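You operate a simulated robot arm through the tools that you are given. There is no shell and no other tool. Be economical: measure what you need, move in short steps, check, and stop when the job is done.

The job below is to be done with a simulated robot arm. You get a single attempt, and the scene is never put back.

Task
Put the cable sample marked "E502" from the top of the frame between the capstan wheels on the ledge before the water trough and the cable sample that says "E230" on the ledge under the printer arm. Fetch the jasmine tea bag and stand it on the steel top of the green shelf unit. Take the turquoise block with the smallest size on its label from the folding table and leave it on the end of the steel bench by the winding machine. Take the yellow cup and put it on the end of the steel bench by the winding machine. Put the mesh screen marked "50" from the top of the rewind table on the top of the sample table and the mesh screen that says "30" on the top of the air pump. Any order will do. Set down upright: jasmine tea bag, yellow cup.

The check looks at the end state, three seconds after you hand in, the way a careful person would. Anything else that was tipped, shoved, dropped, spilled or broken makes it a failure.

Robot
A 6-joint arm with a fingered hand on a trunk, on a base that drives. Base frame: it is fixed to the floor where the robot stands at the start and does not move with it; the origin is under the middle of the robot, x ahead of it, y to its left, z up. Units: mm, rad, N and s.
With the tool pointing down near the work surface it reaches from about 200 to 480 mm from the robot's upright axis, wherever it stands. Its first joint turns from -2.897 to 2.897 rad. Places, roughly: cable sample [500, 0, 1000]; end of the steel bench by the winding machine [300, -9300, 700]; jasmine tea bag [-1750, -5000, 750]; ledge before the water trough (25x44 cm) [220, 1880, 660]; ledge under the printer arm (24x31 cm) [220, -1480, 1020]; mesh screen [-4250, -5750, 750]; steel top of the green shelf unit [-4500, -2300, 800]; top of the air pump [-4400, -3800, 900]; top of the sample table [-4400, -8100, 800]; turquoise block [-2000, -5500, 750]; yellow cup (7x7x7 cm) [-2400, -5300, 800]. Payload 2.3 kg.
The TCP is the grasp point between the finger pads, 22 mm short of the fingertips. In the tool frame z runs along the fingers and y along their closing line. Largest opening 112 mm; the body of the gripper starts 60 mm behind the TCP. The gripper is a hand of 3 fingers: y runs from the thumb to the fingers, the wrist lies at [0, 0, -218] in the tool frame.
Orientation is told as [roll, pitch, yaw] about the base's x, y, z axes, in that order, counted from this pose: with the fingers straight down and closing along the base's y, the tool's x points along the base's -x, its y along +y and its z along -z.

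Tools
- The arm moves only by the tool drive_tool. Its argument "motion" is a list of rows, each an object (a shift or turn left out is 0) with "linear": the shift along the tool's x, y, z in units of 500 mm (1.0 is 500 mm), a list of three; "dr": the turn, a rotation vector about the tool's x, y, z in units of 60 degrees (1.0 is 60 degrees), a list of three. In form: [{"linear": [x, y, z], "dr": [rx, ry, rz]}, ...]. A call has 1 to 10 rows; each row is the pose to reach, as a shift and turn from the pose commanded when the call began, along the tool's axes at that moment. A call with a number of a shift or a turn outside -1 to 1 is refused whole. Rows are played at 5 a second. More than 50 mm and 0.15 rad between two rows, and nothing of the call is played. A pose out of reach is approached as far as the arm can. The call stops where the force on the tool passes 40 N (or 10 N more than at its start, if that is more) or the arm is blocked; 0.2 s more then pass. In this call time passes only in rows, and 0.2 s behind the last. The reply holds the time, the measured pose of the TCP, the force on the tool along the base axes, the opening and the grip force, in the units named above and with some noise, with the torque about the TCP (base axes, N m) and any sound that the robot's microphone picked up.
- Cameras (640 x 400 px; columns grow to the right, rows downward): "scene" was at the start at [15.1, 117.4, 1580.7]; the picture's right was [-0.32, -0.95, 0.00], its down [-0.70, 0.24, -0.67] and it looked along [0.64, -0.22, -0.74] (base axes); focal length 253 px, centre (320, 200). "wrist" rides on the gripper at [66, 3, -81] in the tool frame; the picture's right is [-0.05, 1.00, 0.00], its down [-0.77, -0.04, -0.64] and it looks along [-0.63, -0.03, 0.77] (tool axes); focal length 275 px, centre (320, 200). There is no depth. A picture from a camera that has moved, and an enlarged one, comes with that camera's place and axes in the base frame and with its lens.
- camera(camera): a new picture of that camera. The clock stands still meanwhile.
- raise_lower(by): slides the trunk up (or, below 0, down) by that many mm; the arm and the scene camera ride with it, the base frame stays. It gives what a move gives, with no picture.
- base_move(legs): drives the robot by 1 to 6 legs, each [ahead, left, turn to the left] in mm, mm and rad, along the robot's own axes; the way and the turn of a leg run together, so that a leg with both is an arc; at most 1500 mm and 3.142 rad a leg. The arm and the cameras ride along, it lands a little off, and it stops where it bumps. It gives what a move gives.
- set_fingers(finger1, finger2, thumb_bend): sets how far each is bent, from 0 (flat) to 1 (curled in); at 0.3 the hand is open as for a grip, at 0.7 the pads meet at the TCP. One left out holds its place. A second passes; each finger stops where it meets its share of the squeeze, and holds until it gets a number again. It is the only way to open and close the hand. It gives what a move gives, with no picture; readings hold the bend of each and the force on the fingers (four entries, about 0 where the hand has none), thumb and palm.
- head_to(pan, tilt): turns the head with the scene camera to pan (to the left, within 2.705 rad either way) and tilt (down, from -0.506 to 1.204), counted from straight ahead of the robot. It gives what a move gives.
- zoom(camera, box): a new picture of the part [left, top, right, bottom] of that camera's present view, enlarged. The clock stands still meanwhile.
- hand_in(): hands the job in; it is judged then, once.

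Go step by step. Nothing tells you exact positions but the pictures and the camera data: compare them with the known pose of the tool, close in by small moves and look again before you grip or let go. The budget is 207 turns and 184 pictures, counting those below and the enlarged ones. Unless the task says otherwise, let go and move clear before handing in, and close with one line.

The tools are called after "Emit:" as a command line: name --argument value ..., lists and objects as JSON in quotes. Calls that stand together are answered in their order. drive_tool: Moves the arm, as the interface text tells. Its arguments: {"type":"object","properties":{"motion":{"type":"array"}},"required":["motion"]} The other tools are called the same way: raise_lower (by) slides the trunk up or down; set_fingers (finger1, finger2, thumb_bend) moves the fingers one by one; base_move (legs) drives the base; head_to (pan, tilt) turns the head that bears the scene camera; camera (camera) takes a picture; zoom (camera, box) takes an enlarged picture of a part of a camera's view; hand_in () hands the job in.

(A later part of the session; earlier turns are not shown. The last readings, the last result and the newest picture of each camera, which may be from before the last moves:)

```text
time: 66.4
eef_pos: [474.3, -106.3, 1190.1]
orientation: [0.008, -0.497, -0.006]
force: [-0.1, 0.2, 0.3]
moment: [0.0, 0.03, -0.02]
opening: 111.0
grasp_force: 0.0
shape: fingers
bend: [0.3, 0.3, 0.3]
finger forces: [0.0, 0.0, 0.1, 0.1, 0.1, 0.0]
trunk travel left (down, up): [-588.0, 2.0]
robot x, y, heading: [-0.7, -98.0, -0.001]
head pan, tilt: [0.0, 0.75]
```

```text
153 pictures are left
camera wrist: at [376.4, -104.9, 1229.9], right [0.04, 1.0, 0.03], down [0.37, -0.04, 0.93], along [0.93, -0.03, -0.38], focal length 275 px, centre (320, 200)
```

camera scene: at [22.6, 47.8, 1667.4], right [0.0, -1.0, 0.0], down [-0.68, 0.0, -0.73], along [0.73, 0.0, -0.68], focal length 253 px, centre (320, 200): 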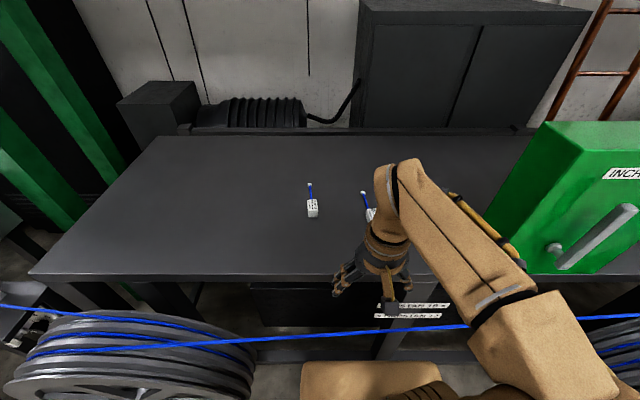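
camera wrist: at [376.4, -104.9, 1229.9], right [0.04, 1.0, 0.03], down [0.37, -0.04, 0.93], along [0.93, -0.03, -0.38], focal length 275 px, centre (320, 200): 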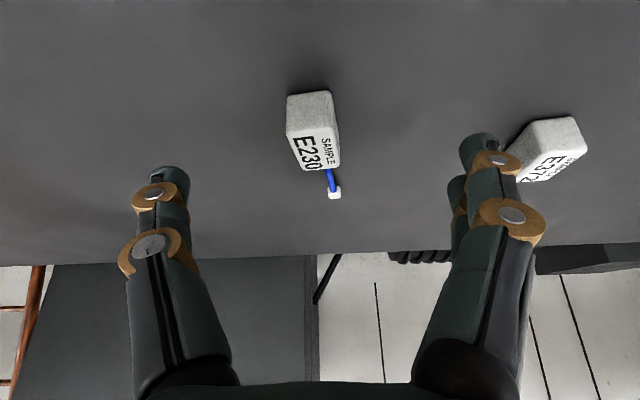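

E230 is at about (524, -111), nearly square to me. I'm descending in a tilted pose.

Emit:
drive_tool --motion '[{"linear": [-0.017, -0.005, 0.066], "dr": [-0.018, 0, -0.033]}, {"linear": [-0.033, -0.01, 0.128], "dr": [-0.036, 0, -0.067]}]'

Emit:
camera --camera "wrist"

```text
time: 67.0
eef_pos: [519.1, -111.8, 1140.1]
orientation: [0.008, -0.497, 0.072]
force: [0.4, -0.3, -0.1]
moment: [0.02, 0.02, -0.02]
opening: 111.2
grasp_force: 0.0
shape: fingers
bend: [0.3, 0.3, 0.3]
finger forces: [0.0, 0.0, 0.0, 0.0, 0.0, 0.1]
trunk travel left (down, up): [-588.0, 2.0]
robot x, y, heading: [1.5, -95.9, 0.002]
head pan, tilt: [0.0, 0.75]
```

```text
152 pictures are left
camera wrist: at [420.4, -117.7, 1179.9], right [-0.04, 1.0, 0.03], down [0.38, -0.01, 0.93], along [0.93, 0.04, -0.38], focal length 275 px, centre (320, 200)
```

wrist: 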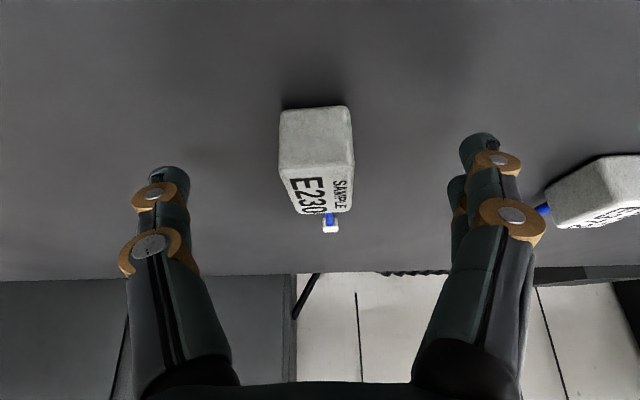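

Emit:
set_fingers --finger1 0.75 --finger2 0.75 --thumb_bend 0.75

Emit:
camera --camera "wrist"

```text
time: 68.0
eef_pos: [518.2, -111.7, 1140.6]
orientation: [0.009, -0.498, 0.072]
force: [-0.7, 0.5, 0.4]
moment: [-0.01, 0.03, -0.01]
opening: 24.9
grasp_force: 16.0
shape: fingers
bend: [0.64, 0.63, 0.65]
finger forces: [8.1, 7.7, 0.0, 0.1, 15.9, 0.0]
trunk travel left (down, up): [-588.0, 2.0]
robot x, y, heading: [-3.7, -91.1, -0.0]
head pan, tilt: [0.0, 0.75]
```

```text
151 pictures are left
camera wrist: at [419.8, -117.4, 1180.2], right [-0.04, 1.0, 0.03], down [0.38, -0.01, 0.93], along [0.93, 0.04, -0.38], focal length 275 px, centre (320, 200)
```

wrist: 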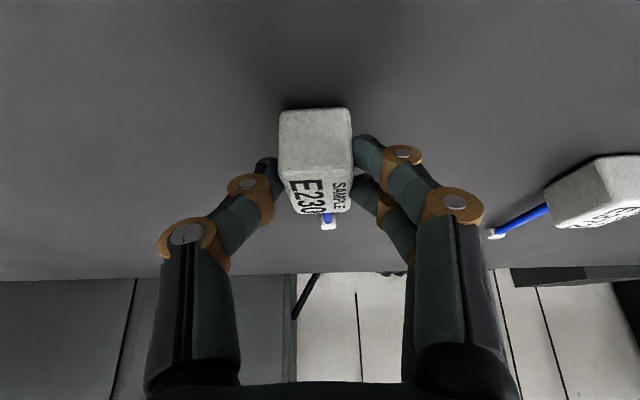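

Emit:
drive_tool --motion '[{"linear": [-0.043, 0, -0.079]}, {"linear": [0.013, 0, -0.152]}, {"linear": [0.069, 0, -0.226]}, {"linear": [0.124, 0, -0.299]}, {"linear": [0.18, 0, -0.373]}, {"linear": [0.236, 0, -0.446]}]'

Emit:
base_move --legs '[[-350, 0, 0], [0, -1300, 0]]'

Emit:
head_to --pan 0.0 --tilt 0.7

Emit:
camera --camera "scene"

```text
time: 69.4
eef_pos: [308.0, -127.7, 1284.6]
orientation: [0.008, -0.498, 0.074]
force: [0.3, 0.7, 0.1]
moment: [-0.02, 0.02, 0.01]
opening: 24.6
grasp_force: 15.5
shape: fingers
bend: [0.64, 0.63, 0.65]
finger forces: [8.2, 7.6, 0.1, 0.0, 15.7, 0.0]
trunk travel left (down, up): [-588.0, 2.0]
robot x, y, heading: [-1.6, -96.2, 0.0]
head pan, tilt: [0.0, 0.75]
```

```text
time: 78.0
eef_pos: [-31.2, -1450.1, 1283.9]
orientation: [0.008, -0.497, 0.094]
force: [-0.4, -1.2, -1.6]
moment: [0.01, 0.0, -0.01]
opening: 24.7
grasp_force: 15.6
shape: fingers
bend: [0.64, 0.63, 0.65]
finger forces: [8.1, 7.5, 0.0, 0.0, 15.7, 0.1]
trunk travel left (down, up): [-588.0, 2.0]
robot x, y, heading: [-342.9, -1427.7, 0.017]
head pan, tilt: [0.0, 0.75]
```

```text
time: 78.6
eef_pos: [-30.5, -1450.8, 1283.5]
orientation: [0.01, -0.499, 0.093]
force: [0.7, 0.2, -0.5]
moment: [-0.01, 0.03, -0.04]
opening: 24.5
grasp_force: 16.0
shape: fingers
bend: [0.64, 0.63, 0.65]
finger forces: [8.3, 7.4, 0.1, 0.0, 15.7, 0.0]
trunk travel left (down, up): [-588.0, 2.0]
robot x, y, heading: [-343.8, -1424.4, 0.021]
head pan, tilt: [0.0, 0.7]
```

```text
150 pictures are left
camera scene: at [-320.2, -1281.0, 1671.7], right [0.02, -1.0, 0.0], down [-0.64, -0.01, -0.76], along [0.76, 0.02, -0.64], focal length 253 px, centre (320, 200)
```

scene: 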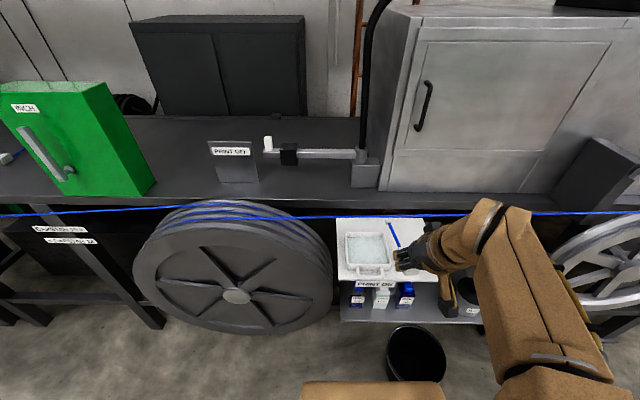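

The ledge under the printer arm carries a tray on its left side. I'll check the right side with the wrist camera and a zoom.

Emit:
camera --camera "wrist"

Emit:
zoom --camera "scene" --box '[300, 190, 500, 315]'

```text
149 pictures are left
camera wrist: at [-128.6, -1459.4, 1323.0], right [-0.06, 1.0, 0.03], down [0.38, -0.01, 0.93], along [0.92, 0.06, -0.38], focal length 275 px, centre (320, 200)
```

wrist: 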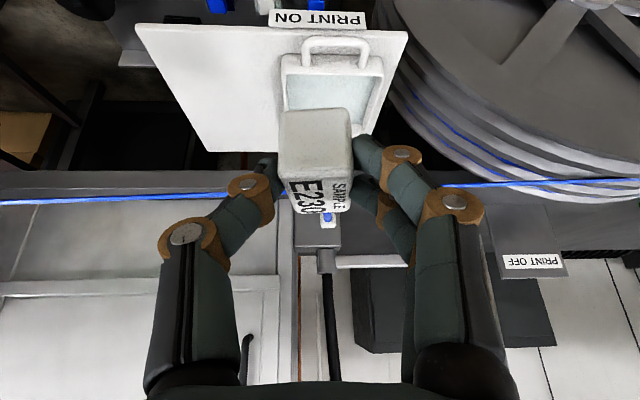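

```text
3.20 times, centred on (400, 252) of scene
camera zoom: at [-320.2, -1281.0, 1671.7], right [0.02, -1.0, 0.0], down [-0.64, -0.01, -0.76], along [0.76, 0.02, -0.64], focal length 811 px, centre (64, 32)
```

zoom: 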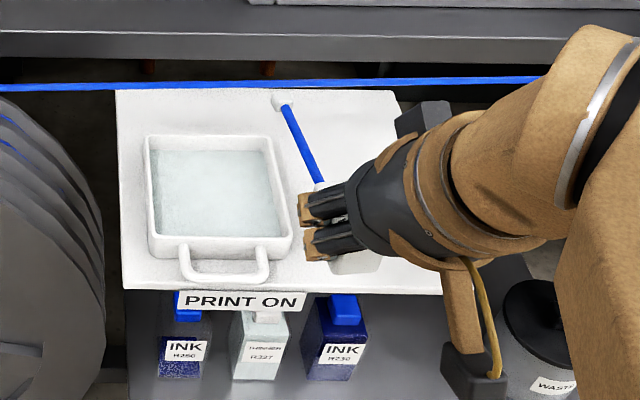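

The blue wire passes over this ledge at about z 1185, x 190. I'll line up at y ≈ -1560, descend in front of the wire and then slide forward underneath it.

Emit:
base_move --legs '[[70, -112, -0.02]]'

Emit:
raise_lower --by -190

Emit:
camera --camera "wrist"

Emit:
camera --camera "scene"

```text
time: 79.9
eef_pos: [40.2, -1569.7, 1283.8]
orientation: [0.008, -0.498, 0.071]
force: [-0.8, -0.3, -0.5]
moment: [-0.01, 0.04, 0.0]
opening: 24.4
grasp_force: 16.0
shape: fingers
bend: [0.64, 0.63, 0.65]
finger forces: [8.2, 7.5, 0.0, 0.0, 15.8, 0.1]
trunk travel left (down, up): [-588.0, 2.0]
robot x, y, heading: [-269.2, -1535.0, 0.004]
head pan, tilt: [0.0, 0.7]
```

```text
time: 82.0
eef_pos: [38.3, -1569.7, 1094.2]
orientation: [0.009, -0.499, 0.071]
force: [-0.6, 0.4, -0.7]
moment: [0.0, 0.04, 0.0]
opening: 24.6
grasp_force: 15.4
shape: fingers
bend: [0.64, 0.63, 0.65]
finger forces: [8.3, 7.5, 0.0, 0.0, 15.8, 0.0]
trunk travel left (down, up): [-398.0, 192.0]
robot x, y, heading: [-275.1, -1537.0, -0.003]
head pan, tilt: [0.0, 0.7]
```

```text
147 pictures are left
camera wrist: at [-58.9, -1575.3, 1133.0], right [-0.03, 1.0, 0.03], down [0.38, -0.01, 0.93], along [0.93, 0.04, -0.38], focal length 275 px, centre (320, 200)
```

wrist: 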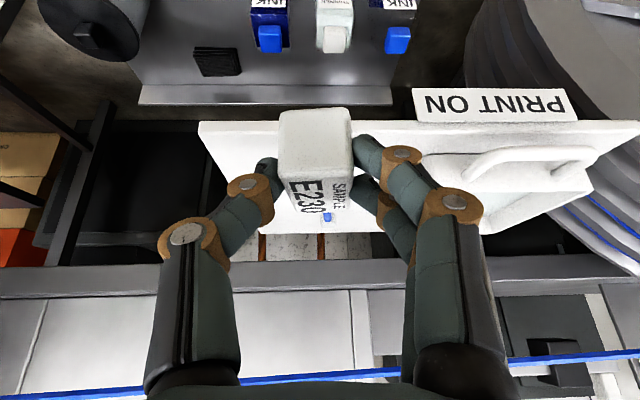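

```text
146 pictures are left
camera scene: at [-246.8, -1393.1, 1481.7], right [0.0, -1.0, 0.0], down [-0.64, 0.0, -0.76], along [0.76, 0.0, -0.64], focal length 253 px, centre (320, 200)
```

scene: 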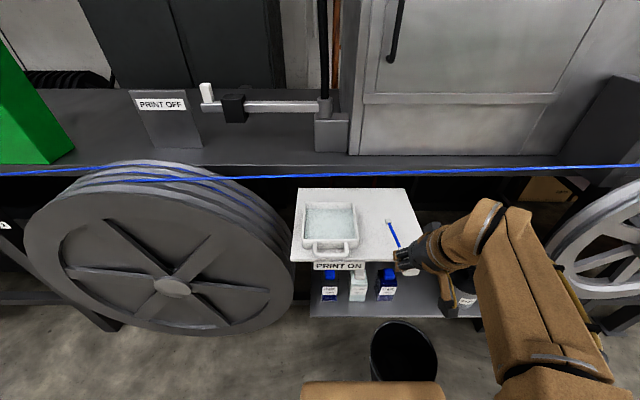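

The wire is confirmed at (190, 1179). I'm sliding forward under it, staying low over the plate.

Emit:
drive_tool --motion '[{"linear": [-0.062, -0.002, 0.049]}, {"linear": [-0.124, -0.004, 0.098]}, {"linear": [-0.186, -0.007, 0.147]}]'

Emit:
camera --camera "wrist"

Emit:
zoom --camera "scene" --box '[280, 140, 520, 290]'

```text
time: 82.8
eef_pos: [155.5, -1564.5, 1072.3]
orientation: [0.009, -0.495, 0.073]
force: [0.0, 0.0, -2.0]
moment: [0.0, 0.06, 0.04]
opening: 24.5
grasp_force: 15.8
shape: fingers
bend: [0.64, 0.63, 0.65]
finger forces: [8.2, 7.5, 0.0, 0.0, 15.6, 0.0]
trunk travel left (down, up): [-398.0, 192.0]
robot x, y, heading: [-271.7, -1537.1, 0.003]
head pan, tilt: [0.0, 0.7]
```

```text
145 pictures are left
camera wrist: at [58.6, -1570.1, 1111.9], right [-0.03, 1.0, 0.03], down [0.38, -0.01, 0.93], along [0.93, 0.04, -0.38], focal length 275 px, centre (320, 200)
```

wrist: 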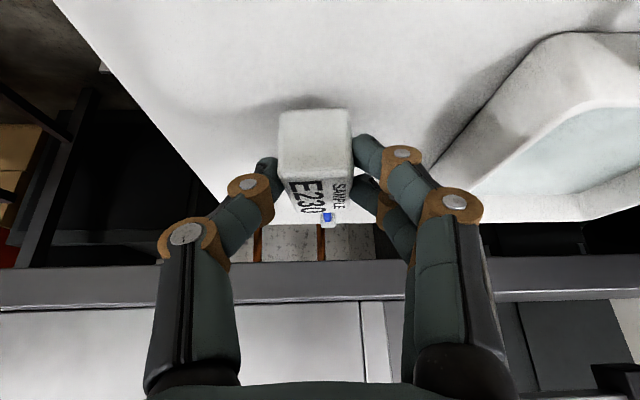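

```text
2.67 times, centred on (400, 215) of scene
camera zoom: at [-245.4, -1393.2, 1481.6], right [0.0, -1.0, 0.0], down [-0.64, 0.0, -0.76], along [0.76, 0.0, -0.64], focal length 676 px, centre (107, 160)
```

zoom: 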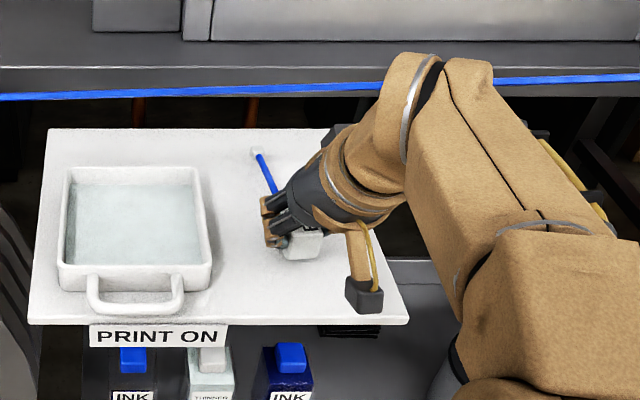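

Emit:
drive_tool --motion '[{"linear": [0.011, 0, 0.02]}, {"linear": [0.021, 0, 0.0386]}]'

```text
time: 83.4
eef_pos: [154.7, -1563.9, 1054.5]
orientation: [0.007, -0.504, 0.073]
force: [2.9, -0.7, 24.5]
moment: [0.03, -0.3, 0.01]
opening: 24.6
grasp_force: 18.9
shape: fingers
bend: [0.66, 0.66, 0.66]
finger forces: [9.4, 9.5, 0.1, 0.0, 19.2, 0.0]
trunk travel left (down, up): [-398.0, 192.0]
robot x, y, heading: [-271.0, -1534.7, 0.003]
head pan, tilt: [0.0, 0.7]
```

Contact with the plate. I'll ease off 3 mm, release part-way and back out along the tool axis.

Emit:
drive_tool --motion '[{"linear": [-0.0028, 0, -0.0053]}]'

Emit:
set_fingers --finger1 0.5 --finger2 0.5 --thumb_bend 0.5

Emit:
drive_tool --motion '[{"linear": [0, 0, -0.08]}, {"linear": [0.01, 0, -0.16]}, {"linear": [0.04, 0, -0.25]}]'

Emit:
camera --camera "wrist"

```text
time: 83.8
eef_pos: [154.0, -1562.7, 1054.6]
orientation: [0.005, -0.496, 0.074]
force: [4.4, -0.8, 15.9]
moment: [-0.04, -0.25, 0.03]
opening: 24.4
grasp_force: 18.7
shape: fingers
bend: [0.66, 0.66, 0.66]
finger forces: [8.8, 9.2, 0.0, 0.0, 18.4, 0.0]
trunk travel left (down, up): [-398.0, 192.0]
robot x, y, heading: [-272.4, -1537.4, -0.002]
head pan, tilt: [0.0, 0.7]
```

```text
time: 84.8
eef_pos: [154.4, -1563.2, 1054.9]
orientation: [0.01, -0.498, 0.072]
force: [-0.5, -0.4, 0.6]
moment: [-0.02, -0.03, 0.02]
opening: 54.3
grasp_force: 0.0
shape: fingers
bend: [0.5, 0.5, 0.5]
finger forces: [0.0, 0.0, 0.1, 0.0, 0.0, 0.0]
trunk travel left (down, up): [-398.0, 192.0]
robot x, y, heading: [-275.9, -1536.3, 0.0]
head pan, tilt: [0.0, 0.7]
```

```text
time: 85.6
eef_pos: [76.2, -1569.5, 1155.5]
orientation: [0.01, -0.497, 0.071]
force: [0.1, -0.2, 0.0]
moment: [0.01, -0.01, -0.03]
opening: 54.4
grasp_force: 0.1
shape: fingers
bend: [0.5, 0.5, 0.5]
finger forces: [0.0, 0.0, 0.1, 0.1, 0.0, 0.0]
trunk travel left (down, up): [-398.0, 192.0]
robot x, y, heading: [-272.2, -1535.8, 0.004]
head pan, tilt: [0.0, 0.7]
```

```text
143 pictures are left
camera wrist: at [-21.5, -1575.4, 1194.9], right [-0.04, 1.0, 0.03], down [0.38, -0.01, 0.93], along [0.93, 0.04, -0.38], focal length 275 px, centre (320, 200)
```

wrist: 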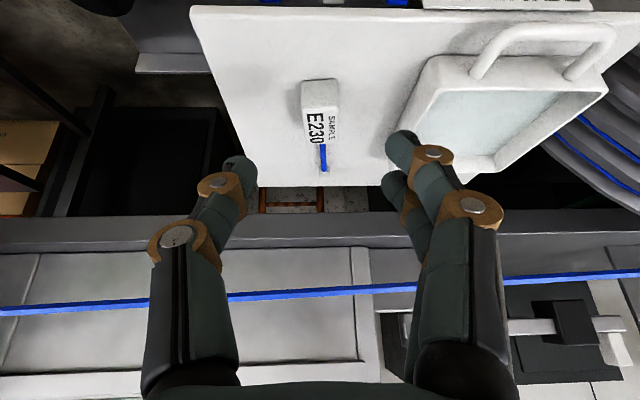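

E230 is placed. I'll retract, bring the hand upright and drive toward the folding table.

Emit:
drive_tool --motion '[{"linear": [0.02, 0.015, -0.045], "dr": [0, 0.12, 0]}, {"linear": [0.041, 0.03, -0.09], "dr": [0, 0.24, 0]}, {"linear": [0.062, 0.045, -0.135], "dr": [0, 0.36, 0]}, {"linear": [0.083, 0.06, -0.18], "dr": [0, 0.475, 0]}]'

Emit:
base_move --legs '[[-300, 0, 0], [0, 0, -1.5708], [1500, 0, 0]]'

Emit:
head_to --pan -0.5 --tilt 0.35

Emit:
camera --camera "scene"

```text
time: 86.6
eef_pos: [-10.1, -1548.0, 1178.5]
orientation: [0.007, -0.001, 0.078]
force: [0.1, 0.3, 0.7]
moment: [0.02, 0.02, 0.03]
opening: 54.6
grasp_force: 0.0
shape: fingers
bend: [0.5, 0.5, 0.5]
finger forces: [0.0, 0.0, 0.0, 0.0, 0.0, 0.1]
out of reach, approached as far as the arm can: row 3, 4
trunk travel left (down, up): [-398.0, 192.0]
robot x, y, heading: [-269.3, -1536.0, 0.007]
head pan, tilt: [0.0, 0.7]
```

```text
time: 99.5
eef_pos: [-620.5, -3298.6, 1179.2]
orientation: [0.006, 0.001, -1.504]
force: [-0.6, -0.7, 0.0]
moment: [0.01, 0.04, 0.03]
opening: 54.5
grasp_force: 0.0
shape: fingers
bend: [0.5, 0.5, 0.5]
finger forces: [0.0, 0.0, 0.0, 0.0, 0.0, 0.0]
trunk travel left (down, up): [-398.0, 192.0]
robot x, y, heading: [-609.5, -3036.4, -1.579]
head pan, tilt: [0.0, 0.7]
```

```text
time: 100.5
eef_pos: [-621.4, -3298.7, 1178.5]
orientation: [0.006, -0.001, -1.505]
force: [-0.4, -0.2, 0.5]
moment: [-0.03, 0.0, 0.01]
opening: 54.7
grasp_force: 0.0
shape: fingers
bend: [0.5, 0.5, 0.5]
finger forces: [0.1, 0.0, 0.0, 0.1, 0.1, 0.1]
trunk travel left (down, up): [-398.0, 192.0]
robot x, y, heading: [-606.3, -3035.4, -1.578]
head pan, tilt: [-0.499, 0.351]
```

```text
142 pictures are left
camera scene: at [-510.3, -3055.4, 1513.0], right [-0.87, 0.49, 0.0], down [0.17, 0.3, -0.94], along [-0.46, -0.82, -0.34], focal length 253 px, centre (320, 200)
```

scene: 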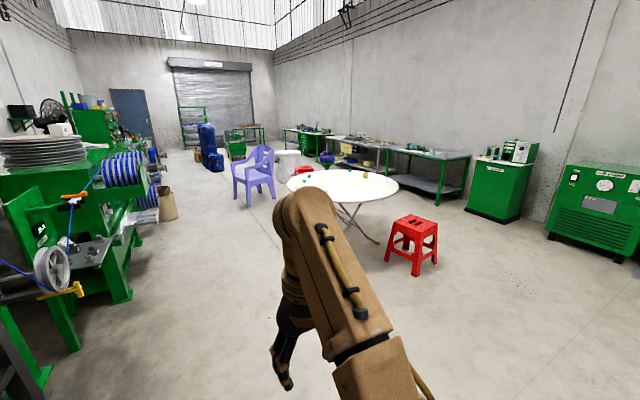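

The round folding table is ahead to the right. I'll zoom in on what's on it.

Emit:
zoom --camera "scene" --box '[270, 150, 430, 250]'

Emit:
base_move --legs '[[1000, 0, 0], [0, -250, 0]]'

Emit:
head_to --pan -0.7 --tilt 0.55

Emit:
camera --camera "scene"

```text
4.00 times, centred on (350, 200) of scene
camera zoom: at [-510.3, -3055.4, 1513.0], right [-0.87, 0.49, 0.0], down [0.17, 0.3, -0.94], along [-0.46, -0.82, -0.34], focal length 1013 px, centre (200, 200)
```

zoom: 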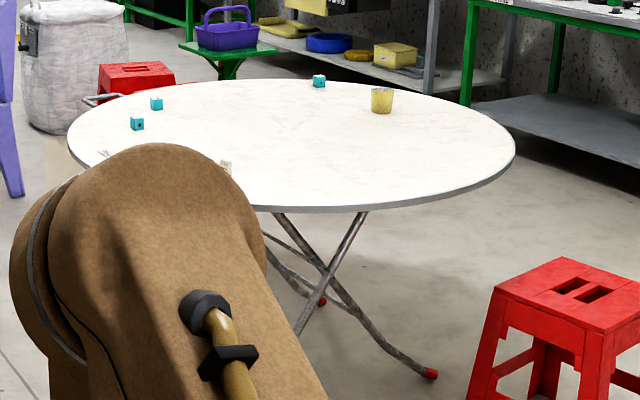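

```text
time: 107.1
eef_pos: [-871.9, -4298.8, 1179.3]
orientation: [0.007, 0.0, -1.491]
force: [-0.2, -0.6, -0.5]
moment: [0.0, 0.01, -0.02]
opening: 54.6
grasp_force: 0.1
shape: fingers
bend: [0.5, 0.5, 0.5]
finger forces: [0.0, 0.0, 0.0, 0.0, 0.0, 0.0]
trunk travel left (down, up): [-398.0, 192.0]
robot x, y, heading: [-861.4, -4035.1, -1.567]
head pan, tilt: [-0.499, 0.351]
```

```text
time: 107.8
eef_pos: [-871.3, -4298.9, 1180.1]
orientation: [0.005, 0.0, -1.493]
force: [-0.1, 0.2, 0.6]
moment: [-0.01, 0.01, 0.01]
opening: 54.4
grasp_force: 0.1
shape: fingers
bend: [0.5, 0.5, 0.5]
finger forces: [0.0, 0.0, 0.0, 0.1, 0.0, 0.1]
trunk travel left (down, up): [-398.0, 192.0]
robot x, y, heading: [-859.0, -4033.2, -1.568]
head pan, tilt: [-0.7, 0.55]
```

```text
140 pictures are left
camera scene: at [-775.8, -4041.9, 1494.9], right [-0.77, 0.64, 0.0], down [0.33, 0.4, -0.85], along [-0.55, -0.66, -0.52], focal length 253 px, centre (320, 200)
```

scene: 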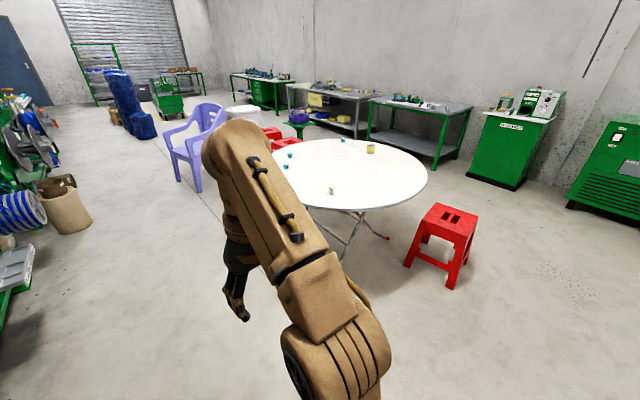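

I'll approach the tea bag radially from the north-east side of the table, stopping short to look.

Emit:
base_move --legs '[[0, 0, -0.866], [600, 221, 0]]'

Emit:
head_to --pan -0.2 --tilt 0.7

Emit:
camera --camera "scene"

```text
time: 113.7
eef_pos: [-1402.4, -4726.4, 1179.0]
orientation: [0.006, 0.0, -2.396]
force: [-0.5, -0.5, 0.2]
moment: [-0.02, -0.01, 0.0]
opening: 54.7
grasp_force: 0.1
shape: fingers
bend: [0.5, 0.5, 0.5]
finger forces: [0.0, 0.0, 0.0, 0.1, 0.0, 0.1]
trunk travel left (down, up): [-398.0, 192.0]
robot x, y, heading: [-1187.2, -4574.4, -2.474]
head pan, tilt: [-0.7, 0.55]
```

```text
time: 114.6
eef_pos: [-1401.5, -4726.3, 1179.0]
orientation: [0.007, 0.0, -2.397]
force: [0.1, -0.4, 0.7]
moment: [-0.01, -0.01, 0.03]
opening: 54.6
grasp_force: 0.0
shape: fingers
bend: [0.5, 0.5, 0.5]
finger forces: [0.1, 0.0, 0.0, 0.0, 0.0, 0.0]
trunk travel left (down, up): [-398.0, 192.0]
robot x, y, heading: [-1187.3, -4574.0, -2.474]
head pan, tilt: [-0.201, 0.7]
```

```text
139 pictures are left
camera scene: at [-1128.1, -4683.0, 1481.7], right [-0.45, 0.89, 0.0], down [0.57, 0.29, -0.77], along [-0.68, -0.35, -0.64], focal length 253 px, centre (320, 200)
```

scene: 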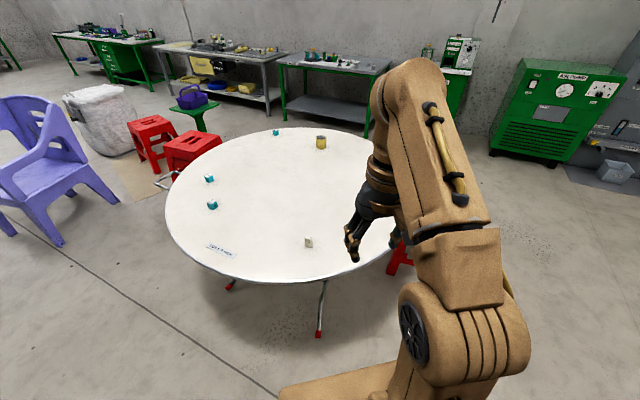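

Emit:
zoom --camera "scene" --box '[260, 200, 360, 262]'

Emit:
zoom --camera "scene" --box '[170, 120, 340, 265]'

```text
6.40 times, centred on (310, 231) of scene
camera zoom: at [-1128.1, -4683.0, 1481.7], right [-0.45, 0.89, 0.0], down [0.57, 0.29, -0.77], along [-0.68, -0.35, -0.64], focal length 1622 px, centre (384, 2)
```

zoom: 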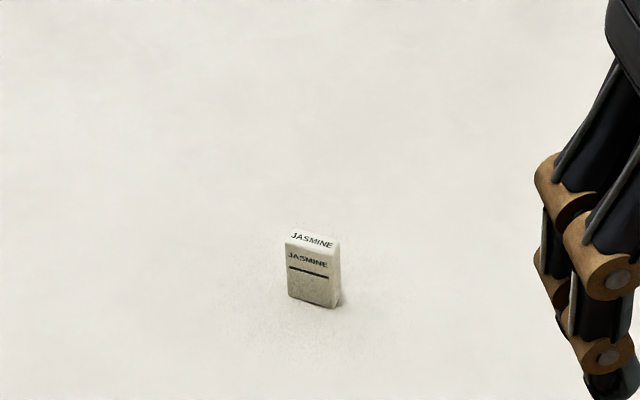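

```text
2.76 times, centred on (255, 192) of scene
camera zoom: at [-1128.1, -4683.0, 1481.7], right [-0.45, 0.89, 0.0], down [0.57, 0.29, -0.77], along [-0.68, -0.35, -0.64], focal length 699 px, centre (499, 221)
```

zoom: 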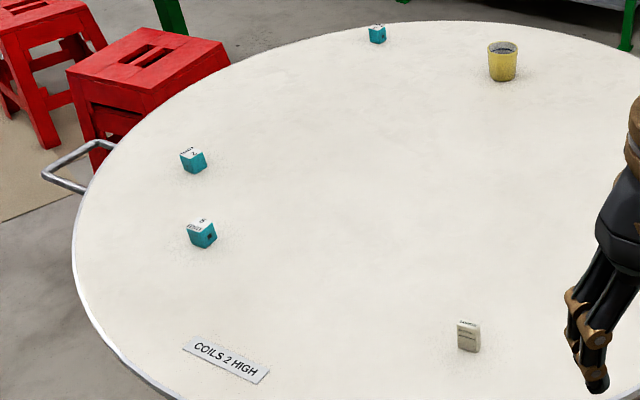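

The jasmine bag stands at about (-1647, -4997), thin along x. I'll come in with heading about -2.0, so the fingers can close on its broad faces.

Emit:
base_move --legs '[[0, 0, 0.474], [0, -242, 0], [136, 0, 0]]'

Emit:
head_to --pan 0.1 --tilt 0.9

Emit:
camera --camera "scene"

Emit:
camera --camera "wrist"

```text
time: 118.7
eef_pos: [-1586.8, -4828.3, 1180.0]
orientation: [0.005, 0.001, -1.927]
force: [0.0, 0.1, -0.8]
moment: [0.0, 0.02, 0.05]
opening: 54.5
grasp_force: 0.1
shape: fingers
bend: [0.5, 0.5, 0.5]
finger forces: [0.0, 0.0, 0.0, 0.1, 0.0, 0.0]
trunk travel left (down, up): [-398.0, 192.0]
robot x, y, heading: [-1462.7, -4596.6, -2.003]
head pan, tilt: [-0.201, 0.7]
```

```text
time: 119.5
eef_pos: [-1587.8, -4828.7, 1178.6]
orientation: [0.007, -0.001, -1.927]
force: [1.0, -0.1, 0.2]
moment: [-0.01, -0.02, 0.0]
opening: 54.3
grasp_force: 0.2
shape: fingers
bend: [0.5, 0.5, 0.5]
finger forces: [0.0, 0.0, 0.1, 0.0, 0.0, 0.1]
trunk travel left (down, up): [-398.0, 192.0]
robot x, y, heading: [-1464.5, -4593.3, -2.001]
head pan, tilt: [0.099, 0.901]
```

```text
136 pictures are left
camera scene: at [-1336.4, -4667.9, 1465.6], right [-0.95, 0.33, 0.0], down [0.26, 0.74, -0.62], along [-0.2, -0.59, -0.78], focal length 253 px, centre (320, 200)
```

scene: 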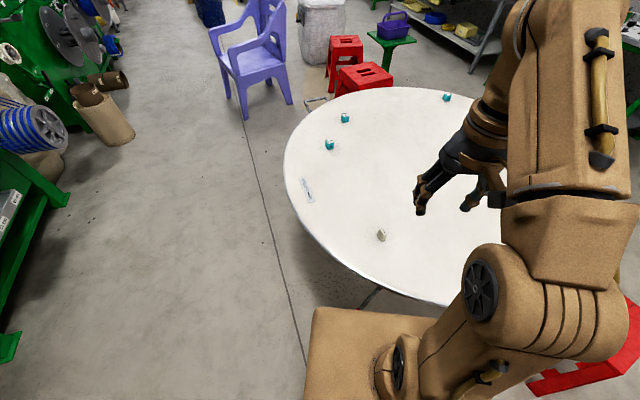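

```text
135 pictures are left
camera wrist: at [-1562.8, -4768.4, 1259.3], right [0.92, -0.39, 0.01], down [-0.31, -0.71, 0.64], along [-0.24, -0.59, -0.77], focal length 275 px, centre (320, 200)
```

wrist: 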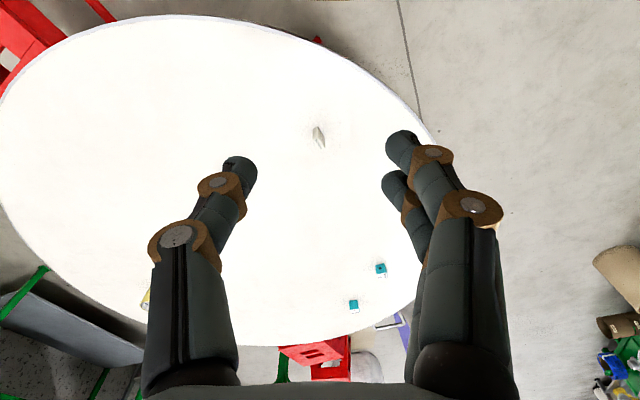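

Emit:
raise_lower --by -200

Emit:
set_fingers --finger1 0.42 --finger2 0.42 --thumb_bend 0.42

Emit:
drive_tool --motion '[{"linear": [-0.075, -0.002, 0.04], "dr": [0, 0, -0.072]}, {"linear": [-0.151, -0.004, 0.08], "dr": [0, 0, -0.144]}, {"linear": [-0.226, -0.005, 0.12], "dr": [0, 0, -0.216]}, {"linear": [-0.302, -0.007, 0.16], "dr": [0, 0, -0.288]}, {"linear": [-0.377, -0.009, 0.2], "dr": [0, 0, -0.36]}]'

Emit:
camera --camera "wrist"

Emit:
camera --camera "scene"

```text
time: 121.6
eef_pos: [-1587.0, -4826.7, 979.0]
orientation: [0.007, 0.0, -1.927]
force: [0.3, 0.1, -0.1]
moment: [0.0, 0.01, 0.02]
opening: 54.8
grasp_force: 0.0
shape: fingers
bend: [0.5, 0.5, 0.5]
finger forces: [0.0, 0.0, 0.1, 0.1, 0.1, 0.0]
trunk travel left (down, up): [-198.0, 392.0]
robot x, y, heading: [-1468.2, -4597.5, -1.997]
head pan, tilt: [0.099, 0.901]
```

```text
time: 122.6
eef_pos: [-1586.4, -4827.7, 978.3]
orientation: [0.008, 0.0, -1.926]
force: [-1.3, -0.9, 0.2]
moment: [-0.02, 0.02, -0.01]
opening: 77.3
grasp_force: 0.1
shape: fingers
bend: [0.42, 0.42, 0.42]
finger forces: [0.1, 0.0, 0.0, 0.0, 0.1, 0.0]
trunk travel left (down, up): [-198.0, 392.0]
robot x, y, heading: [-1466.4, -4594.5, -2.001]
head pan, tilt: [0.099, 0.901]
```

```text
time: 123.8
eef_pos: [-1632.5, -5000.5, 859.0]
orientation: [0.004, -0.015, -1.549]
force: [0.1, -0.7, -0.3]
moment: [0.04, -0.01, 0.01]
opening: 77.6
grasp_force: 0.1
shape: fingers
bend: [0.42, 0.42, 0.42]
finger forces: [0.0, 0.0, 0.1, 0.1, 0.0, 0.0]
out of reach, approached as far as the arm can: row 4, 5
trunk travel left (down, up): [-198.0, 392.0]
robot x, y, heading: [-1463.7, -4594.9, -2.001]
head pan, tilt: [0.099, 0.901]
```

```text
134 pictures are left
camera wrist: at [-1632.5, -4936.0, 938.2], right [1.0, -0.03, 0.0], down [-0.02, -0.76, 0.65], along [-0.01, -0.65, -0.76], focal length 275 px, centre (320, 200)
```

wrist: 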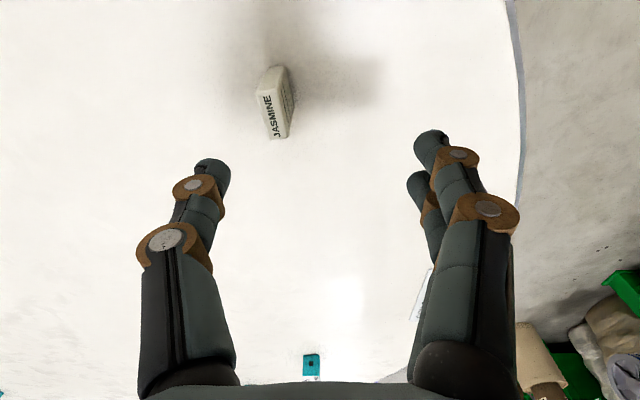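

```text
133 pictures are left
camera scene: at [-1336.4, -4670.8, 1265.3], right [-0.95, 0.32, 0.0], down [0.25, 0.74, -0.62], along [-0.2, -0.59, -0.79], focal length 253 px, centre (320, 200)
```

scene: 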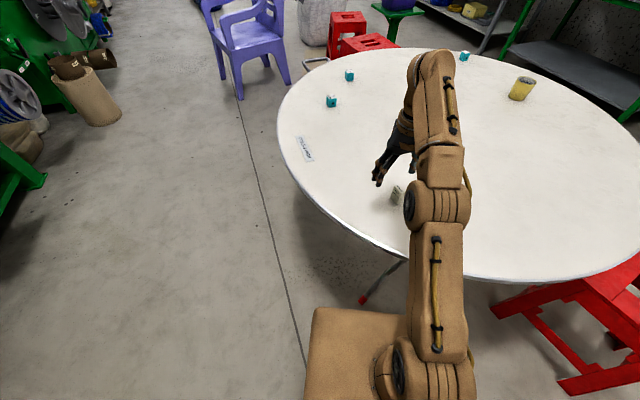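

The bag's top is at about (-1662, -5004). I'll nudge the base 50 mm closer for reach, then position over the bag.

Emit:
base_move --legs '[[50, 0, 0]]'

```text
time: 124.8
eef_pos: [-1653.7, -5045.9, 859.9]
orientation: [0.004, -0.017, -1.55]
force: [0.8, 0.1, 0.8]
moment: [-0.01, 0.03, 0.03]
opening: 77.5
grasp_force: 0.1
shape: fingers
bend: [0.42, 0.42, 0.42]
finger forces: [0.0, 0.1, 0.0, 0.0, 0.0, 0.0]
trunk travel left (down, up): [-198.0, 392.0]
robot x, y, heading: [-1482.9, -4642.5, -2.001]
head pan, tilt: [0.099, 0.901]
```

Emit:
drive_tool --motion '[{"linear": [0.084, -0.012, 0.04], "dr": [0.016, 0, -0.076]}]'

Emit:
camera --camera "wrist"

```text
time: 125.2
eef_pos: [-1659.1, -5004.3, 840.8]
orientation: [-0.013, -0.019, -1.473]
force: [0.2, -0.6, -0.7]
moment: [0.02, 0.02, 0.02]
opening: 77.7
grasp_force: 0.1
shape: fingers
bend: [0.42, 0.42, 0.42]
finger forces: [0.0, 0.0, 0.1, 0.1, 0.0, 0.0]
trunk travel left (down, up): [-198.0, 392.0]
robot x, y, heading: [-1482.8, -4640.7, -2.001]
head pan, tilt: [0.099, 0.901]
```

```text
132 pictures are left
camera wrist: at [-1663.7, -4938.8, 919.5], right [1.0, 0.05, -0.01], down [0.05, -0.76, 0.65], along [0.02, -0.65, -0.76], focal length 275 px, centre (320, 200)
```

wrist: 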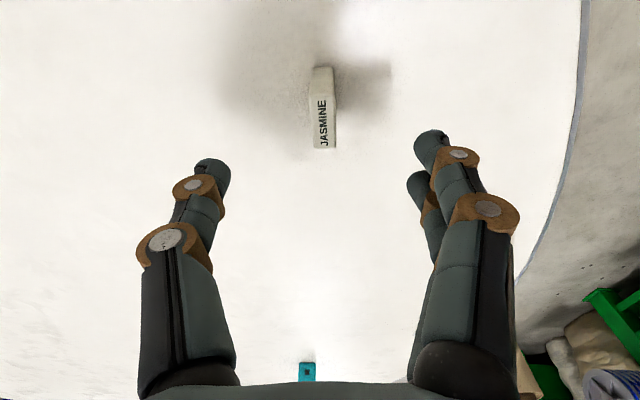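

The bag is centred: its top is at z ≈ 779 and the table at ≈ 729. I'm descending to mid-height and closing gently.

Emit:
drive_tool --motion '[{"linear": [0, -0.002, 0.08], "dr": [-0.012, 0.018, 0]}, {"linear": [0, -0.004, 0.154], "dr": [-0.012, 0.018, 0]}]'

Emit:
camera --camera "wrist"

```text
time: 125.8
eef_pos: [-1665.4, -5003.9, 765.7]
orientation: [-0.007, -0.005, -1.474]
force: [-3.4, -3.4, 29.0]
moment: [0.12, -1.13, -0.17]
opening: 79.1
grasp_force: 14.0
shape: fingers
bend: [0.43, 0.43, 0.42]
finger forces: [14.7, 11.4, 0.0, 0.0, 2.2, 0.0]
trunk travel left (down, up): [-198.0, 392.0]
robot x, y, heading: [-1483.9, -4641.3, -2.0]
head pan, tilt: [0.099, 0.901]
```

```text
131 pictures are left
camera wrist: at [-1668.3, -4939.4, 845.7], right [1.0, 0.05, 0.0], down [0.04, -0.77, 0.64], along [0.03, -0.64, -0.77], focal length 275 px, centre (320, 200)
```

wrist: 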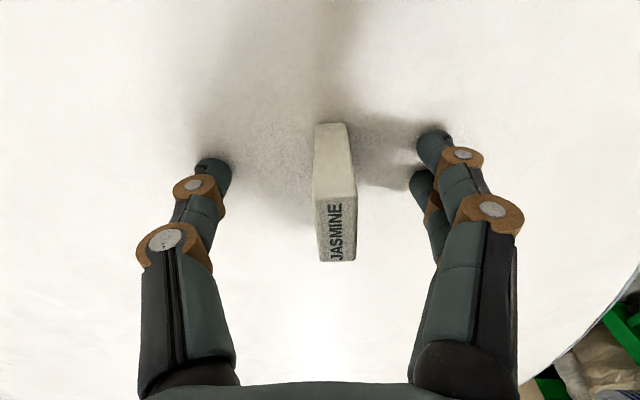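

The fingertips met the table, so it is at z ≈ 744. I'll rise 8 mm, centre and close.

Emit:
drive_tool --motion '[{"linear": [0, 0.008, -0.018]}]'

Emit:
set_fingers --finger1 0.72 --finger2 0.72 --thumb_bend 0.72

Emit:
camera --camera "wrist"

```text
time: 126.2
eef_pos: [-1659.3, -5005.0, 771.3]
orientation: [0.0, 0.004, -1.471]
force: [0.2, 0.3, -0.3]
moment: [-0.02, -0.01, -0.01]
opening: 78.5
grasp_force: 0.1
shape: fingers
bend: [0.42, 0.42, 0.42]
finger forces: [0.0, 0.1, 0.0, 0.0, 0.0, 0.1]
trunk travel left (down, up): [-198.0, 392.0]
robot x, y, heading: [-1485.5, -4641.8, -2.001]
head pan, tilt: [0.099, 0.901]
```

```text
time: 127.2
eef_pos: [-1661.1, -5005.7, 771.7]
orientation: [-0.001, 0.002, -1.472]
force: [0.2, 0.1, -0.7]
moment: [0.01, 0.03, 0.0]
opening: 10.1
grasp_force: 7.1
shape: fingers
bend: [0.7, 0.7, 0.68]
finger forces: [3.5, 3.5, 0.0, 0.0, 7.0, 0.0]
trunk travel left (down, up): [-198.0, 392.0]
robot x, y, heading: [-1483.6, -4638.5, -2.001]
head pan, tilt: [0.099, 0.901]
```

```text
130 pictures are left
camera wrist: at [-1664.5, -4940.5, 852.8], right [1.0, 0.05, 0.0], down [0.04, -0.77, 0.63], along [0.03, -0.63, -0.77], focal length 275 px, centre (320, 200)
```

wrist: 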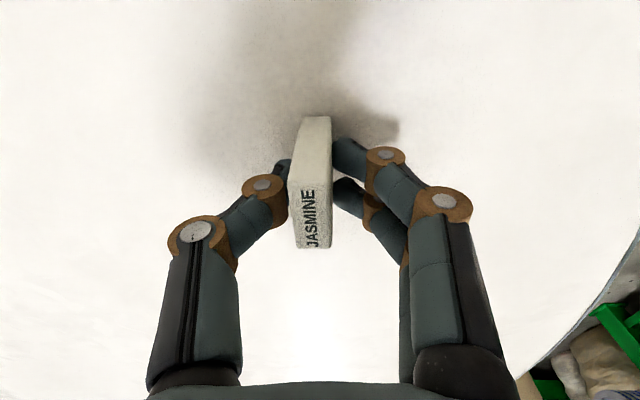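

Gripped at 10 mm, 7 N. I'll lift it straight up with the trunk and check.

Emit:
raise_lower --by 250

Emit:
camera --camera "wrist"

```text
time: 129.7
eef_pos: [-1659.1, -5005.5, 1022.5]
orientation: [-0.001, 0.0, -1.473]
force: [-0.7, 0.5, 0.0]
moment: [0.01, 0.01, 0.02]
opening: 9.8
grasp_force: 6.9
shape: fingers
bend: [0.7, 0.7, 0.68]
finger forces: [3.5, 3.5, 0.1, 0.0, 7.0, 0.0]
trunk travel left (down, up): [-448.0, 142.0]
robot x, y, heading: [-1484.3, -4640.9, -1.997]
head pan, tilt: [0.099, 0.901]
```

```text
129 pictures are left
camera wrist: at [-1664.5, -4940.6, 1102.7], right [1.0, 0.05, 0.0], down [0.04, -0.77, 0.63], along [0.03, -0.63, -0.77], focal length 275 px, centre (320, 200)
```

wrist: 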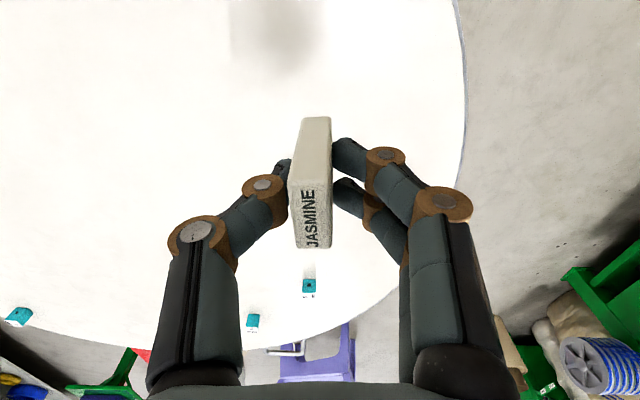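

The bag is held upright. I'll retract and drive around to the green shelf unit.

Emit:
drive_tool --motion '[{"linear": [0.074, 0.045, 0]}, {"linear": [0.148, 0.09, 0]}, {"linear": [0.222, 0.134, 0]}]'

Emit:
base_move --legs '[[-560, 0, 0], [0, 0, -1.14], [0, -1480, 0], [1500, 0, 0], [500, -200, 0]]'

Emit:
head_to --pan 0.0 --tilt 0.4

Emit:
camera --camera "scene"

```text
time: 130.5
eef_pos: [-1602.1, -4887.0, 1022.7]
orientation: [-0.001, 0.0, -1.472]
force: [0.8, -0.6, -0.6]
moment: [-0.02, 0.03, 0.0]
opening: 10.1
grasp_force: 7.2
shape: fingers
bend: [0.7, 0.7, 0.68]
finger forces: [3.6, 3.6, 0.1, 0.0, 7.1, 0.0]
trunk travel left (down, up): [-448.0, 142.0]
robot x, y, heading: [-1484.5, -4640.7, -2.004]
head pan, tilt: [0.099, 0.901]
```

```text
time: 153.2
eef_pos: [-3503.3, -2414.9, 1021.8]
orientation: [-0.002, 0.0, -2.64]
force: [0.2, 0.4, -1.8]
moment: [-0.02, -0.04, -0.01]
opening: 10.1
grasp_force: 6.6
shape: fingers
bend: [0.7, 0.7, 0.68]
finger forces: [3.5, 3.5, 0.0, 0.0, 7.0, 0.0]
trunk travel left (down, up): [-448.0, 142.0]
robot x, y, heading: [-3229.0, -2420.7, 3.115]
head pan, tilt: [0.099, 0.901]
```

```text
time: 154.2
eef_pos: [-3502.3, -2414.4, 1022.5]
orientation: [-0.002, 0.002, -2.641]
force: [0.1, 0.3, -0.3]
moment: [0.01, 0.01, -0.02]
opening: 10.0
grasp_force: 7.2
shape: fingers
bend: [0.7, 0.7, 0.68]
finger forces: [3.4, 3.5, 0.0, 0.0, 6.9, 0.1]
trunk travel left (down, up): [-448.0, 142.0]
robot x, y, heading: [-3229.1, -2424.2, 3.115]
head pan, tilt: [0.0, 0.4]
```

```text
128 pictures are left
camera scene: at [-3265.6, -2563.0, 1558.4], right [0.03, 1.0, 0.0], down [0.39, -0.01, -0.92], along [-0.92, 0.03, -0.39], focal length 253 px, centre (320, 200)
```

scene: 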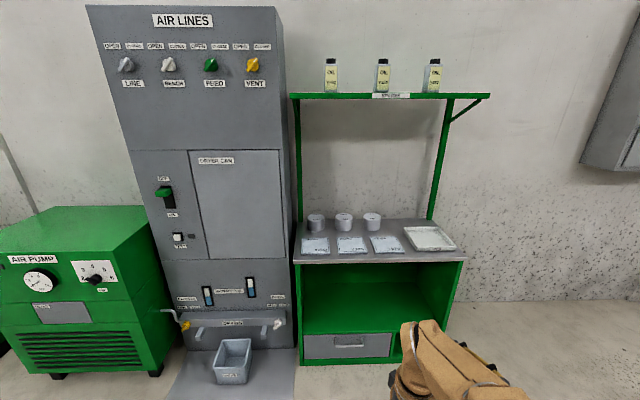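

Emit:
zoom --camera "scene" --box '[280, 190, 480, 280]'

```text
3.20 times, centred on (380, 235) of scene
camera zoom: at [-3265.6, -2563.0, 1558.4], right [0.03, 1.0, 0.0], down [0.39, -0.01, -0.92], along [-0.92, 0.03, -0.39], focal length 811 px, centre (128, 88)
```

zoom: 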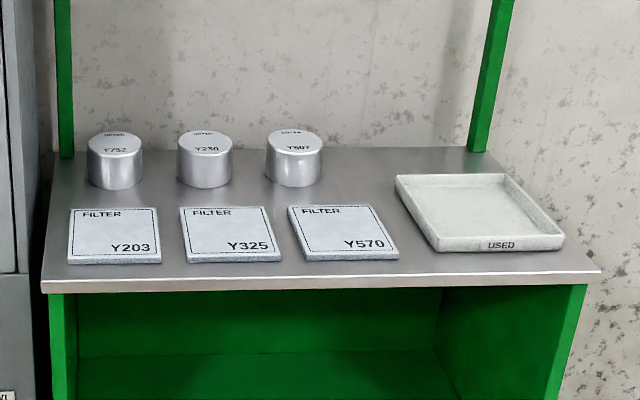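

There is a free strip on the steel top in front of the "USED" tray, around x -4340 and y -1950. I'll drive there and square the hand up.

Emit:
base_move --legs '[[0, -474, 0.026], [640, 0, 0]]'

Emit:
drive_tool --motion '[{"dr": [0, 0, 0.12]}, {"dr": [0, 0, 0.24]}, {"dr": [0, 0, 0.36]}, {"dr": [0, 0, 0.478]}]'

Emit:
head_to --pan 0.1 --tilt 0.75

Emit:
camera --camera "scene"

Emit:
camera --camera "wrist"

```text
time: 160.2
eef_pos: [-4146.1, -1948.2, 1023.2]
orientation: [-0.002, 0.003, -2.621]
force: [-0.2, -0.1, -0.9]
moment: [-0.03, 0.0, -0.02]
opening: 9.8
grasp_force: 7.1
shape: fingers
bend: [0.7, 0.7, 0.68]
finger forces: [3.4, 3.4, 0.0, 0.1, 6.9, 0.0]
trunk travel left (down, up): [-448.0, 142.0]
robot x, y, heading: [-3872.4, -1952.7, 3.13]
head pan, tilt: [0.0, 0.4]
```

```text
time: 161.2
eef_pos: [-4146.8, -1947.7, 1021.6]
orientation: [-0.002, 0.0, -3.122]
force: [0.0, -1.2, 0.1]
moment: [0.02, -0.01, 0.0]
opening: 10.0
grasp_force: 6.7
shape: fingers
bend: [0.7, 0.7, 0.68]
finger forces: [3.3, 3.5, 0.1, 0.0, 6.9, 0.0]
trunk travel left (down, up): [-448.0, 142.0]
robot x, y, heading: [-3870.4, -1952.7, 3.134]
head pan, tilt: [0.0, 0.4]
```

```text
time: 162.0
eef_pos: [-4146.6, -1948.9, 1022.6]
orientation: [-0.002, 0.001, -3.119]
force: [0.2, -0.8, 0.4]
moment: [0.0, 0.03, -0.01]
opening: 10.2
grasp_force: 7.1
shape: fingers
bend: [0.7, 0.7, 0.68]
finger forces: [3.4, 3.4, 0.1, 0.0, 6.9, 0.0]
trunk travel left (down, up): [-448.0, 142.0]
robot x, y, heading: [-3875.8, -1954.6, 3.134]
head pan, tilt: [0.099, 0.75]
```

```text
126 pictures are left
camera scene: at [-3895.8, -2099.3, 1527.5], right [-0.09, 1.0, 0.0], down [0.68, 0.06, -0.73], along [-0.73, -0.07, -0.68], focal length 253 px, centre (320, 200)
```

scene: 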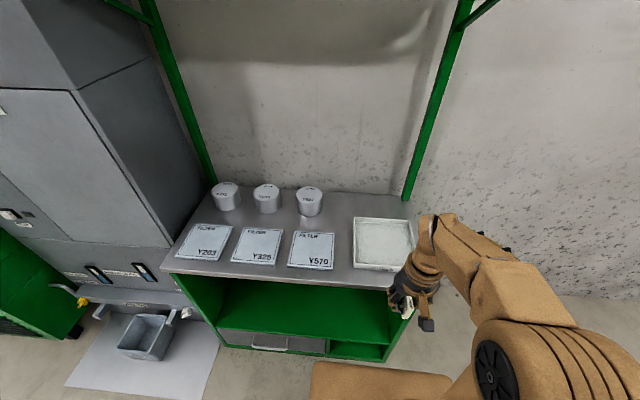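

```text
125 pictures are left
camera wrist: at [-4081.4, -1951.4, 1102.7], right [-0.02, -1.0, 0.0], down [-0.77, 0.02, 0.64], along [-0.64, 0.02, -0.77], focal length 275 px, centre (320, 200)
```

wrist: 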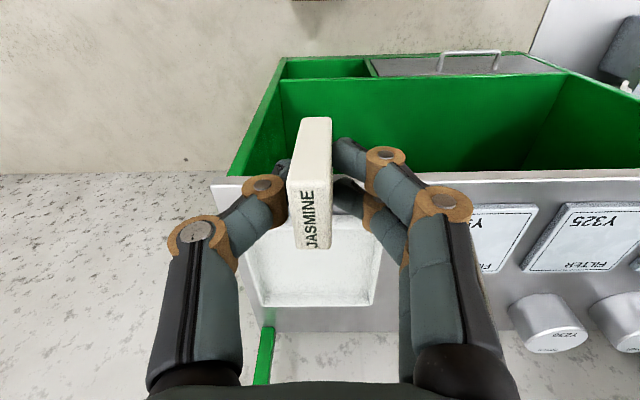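

Emit:
raise_lower --by -140

Emit:
drive_tool --motion '[{"linear": [-0.092, 0, 0]}, {"linear": [-0.184, 0, 0]}, {"linear": [-0.276, 0, 0]}, {"linear": [-0.368, 0, 0]}]'

Emit:
camera --camera "wrist"

Emit:
zoom --camera "scene" --box '[320, 200, 480, 300]'

```text
time: 163.7
eef_pos: [-4145.7, -1947.0, 882.1]
orientation: [-0.002, 0.002, -3.122]
force: [-0.5, 0.4, -0.1]
moment: [0.01, 0.02, 0.01]
opening: 9.7
grasp_force: 7.5
shape: fingers
bend: [0.7, 0.7, 0.68]
finger forces: [3.3, 3.5, 0.0, 0.0, 7.0, 0.0]
trunk travel left (down, up): [-308.0, 282.0]
robot x, y, heading: [-3870.7, -1953.7, 3.13]
head pan, tilt: [0.099, 0.75]
```

```text
time: 164.7
eef_pos: [-4331.9, -1951.2, 880.9]
orientation: [-0.003, 0.003, -3.119]
force: [0.1, -0.4, -0.2]
moment: [-0.01, -0.02, 0.03]
opening: 10.2
grasp_force: 6.9
shape: fingers
bend: [0.7, 0.7, 0.68]
finger forces: [3.4, 3.6, 0.1, 0.1, 6.9, 0.0]
trunk travel left (down, up): [-308.0, 282.0]
robot x, y, heading: [-3873.2, -1952.9, 3.135]
head pan, tilt: [0.099, 0.75]
```

```text
124 pictures are left
camera wrist: at [-4266.8, -1954.5, 961.3], right [-0.02, -1.0, 0.0], down [-0.77, 0.02, 0.63], along [-0.63, 0.02, -0.77], focal length 275 px, centre (320, 200)
```

wrist: 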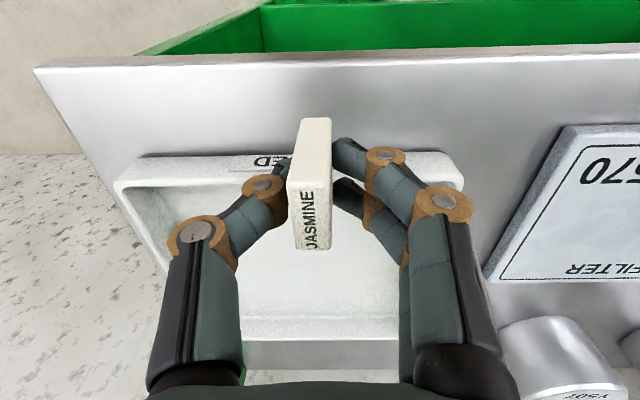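

```text
4.00 times, centred on (400, 250) of scene
camera zoom: at [-3896.7, -2099.4, 1387.4], right [-0.09, 1.0, 0.0], down [0.68, 0.06, -0.73], along [-0.73, -0.07, -0.68], focal length 1013 px, centre (0, 0)
```

zoom: 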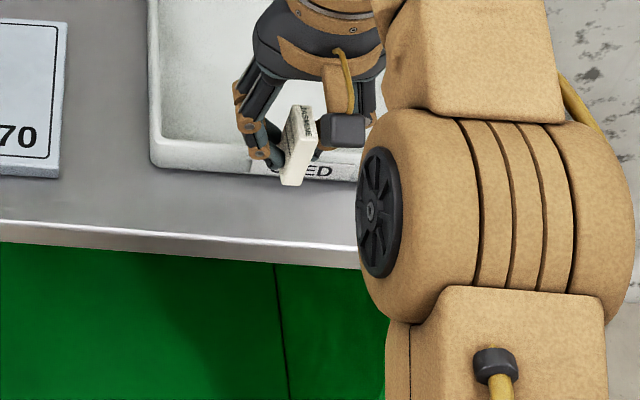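

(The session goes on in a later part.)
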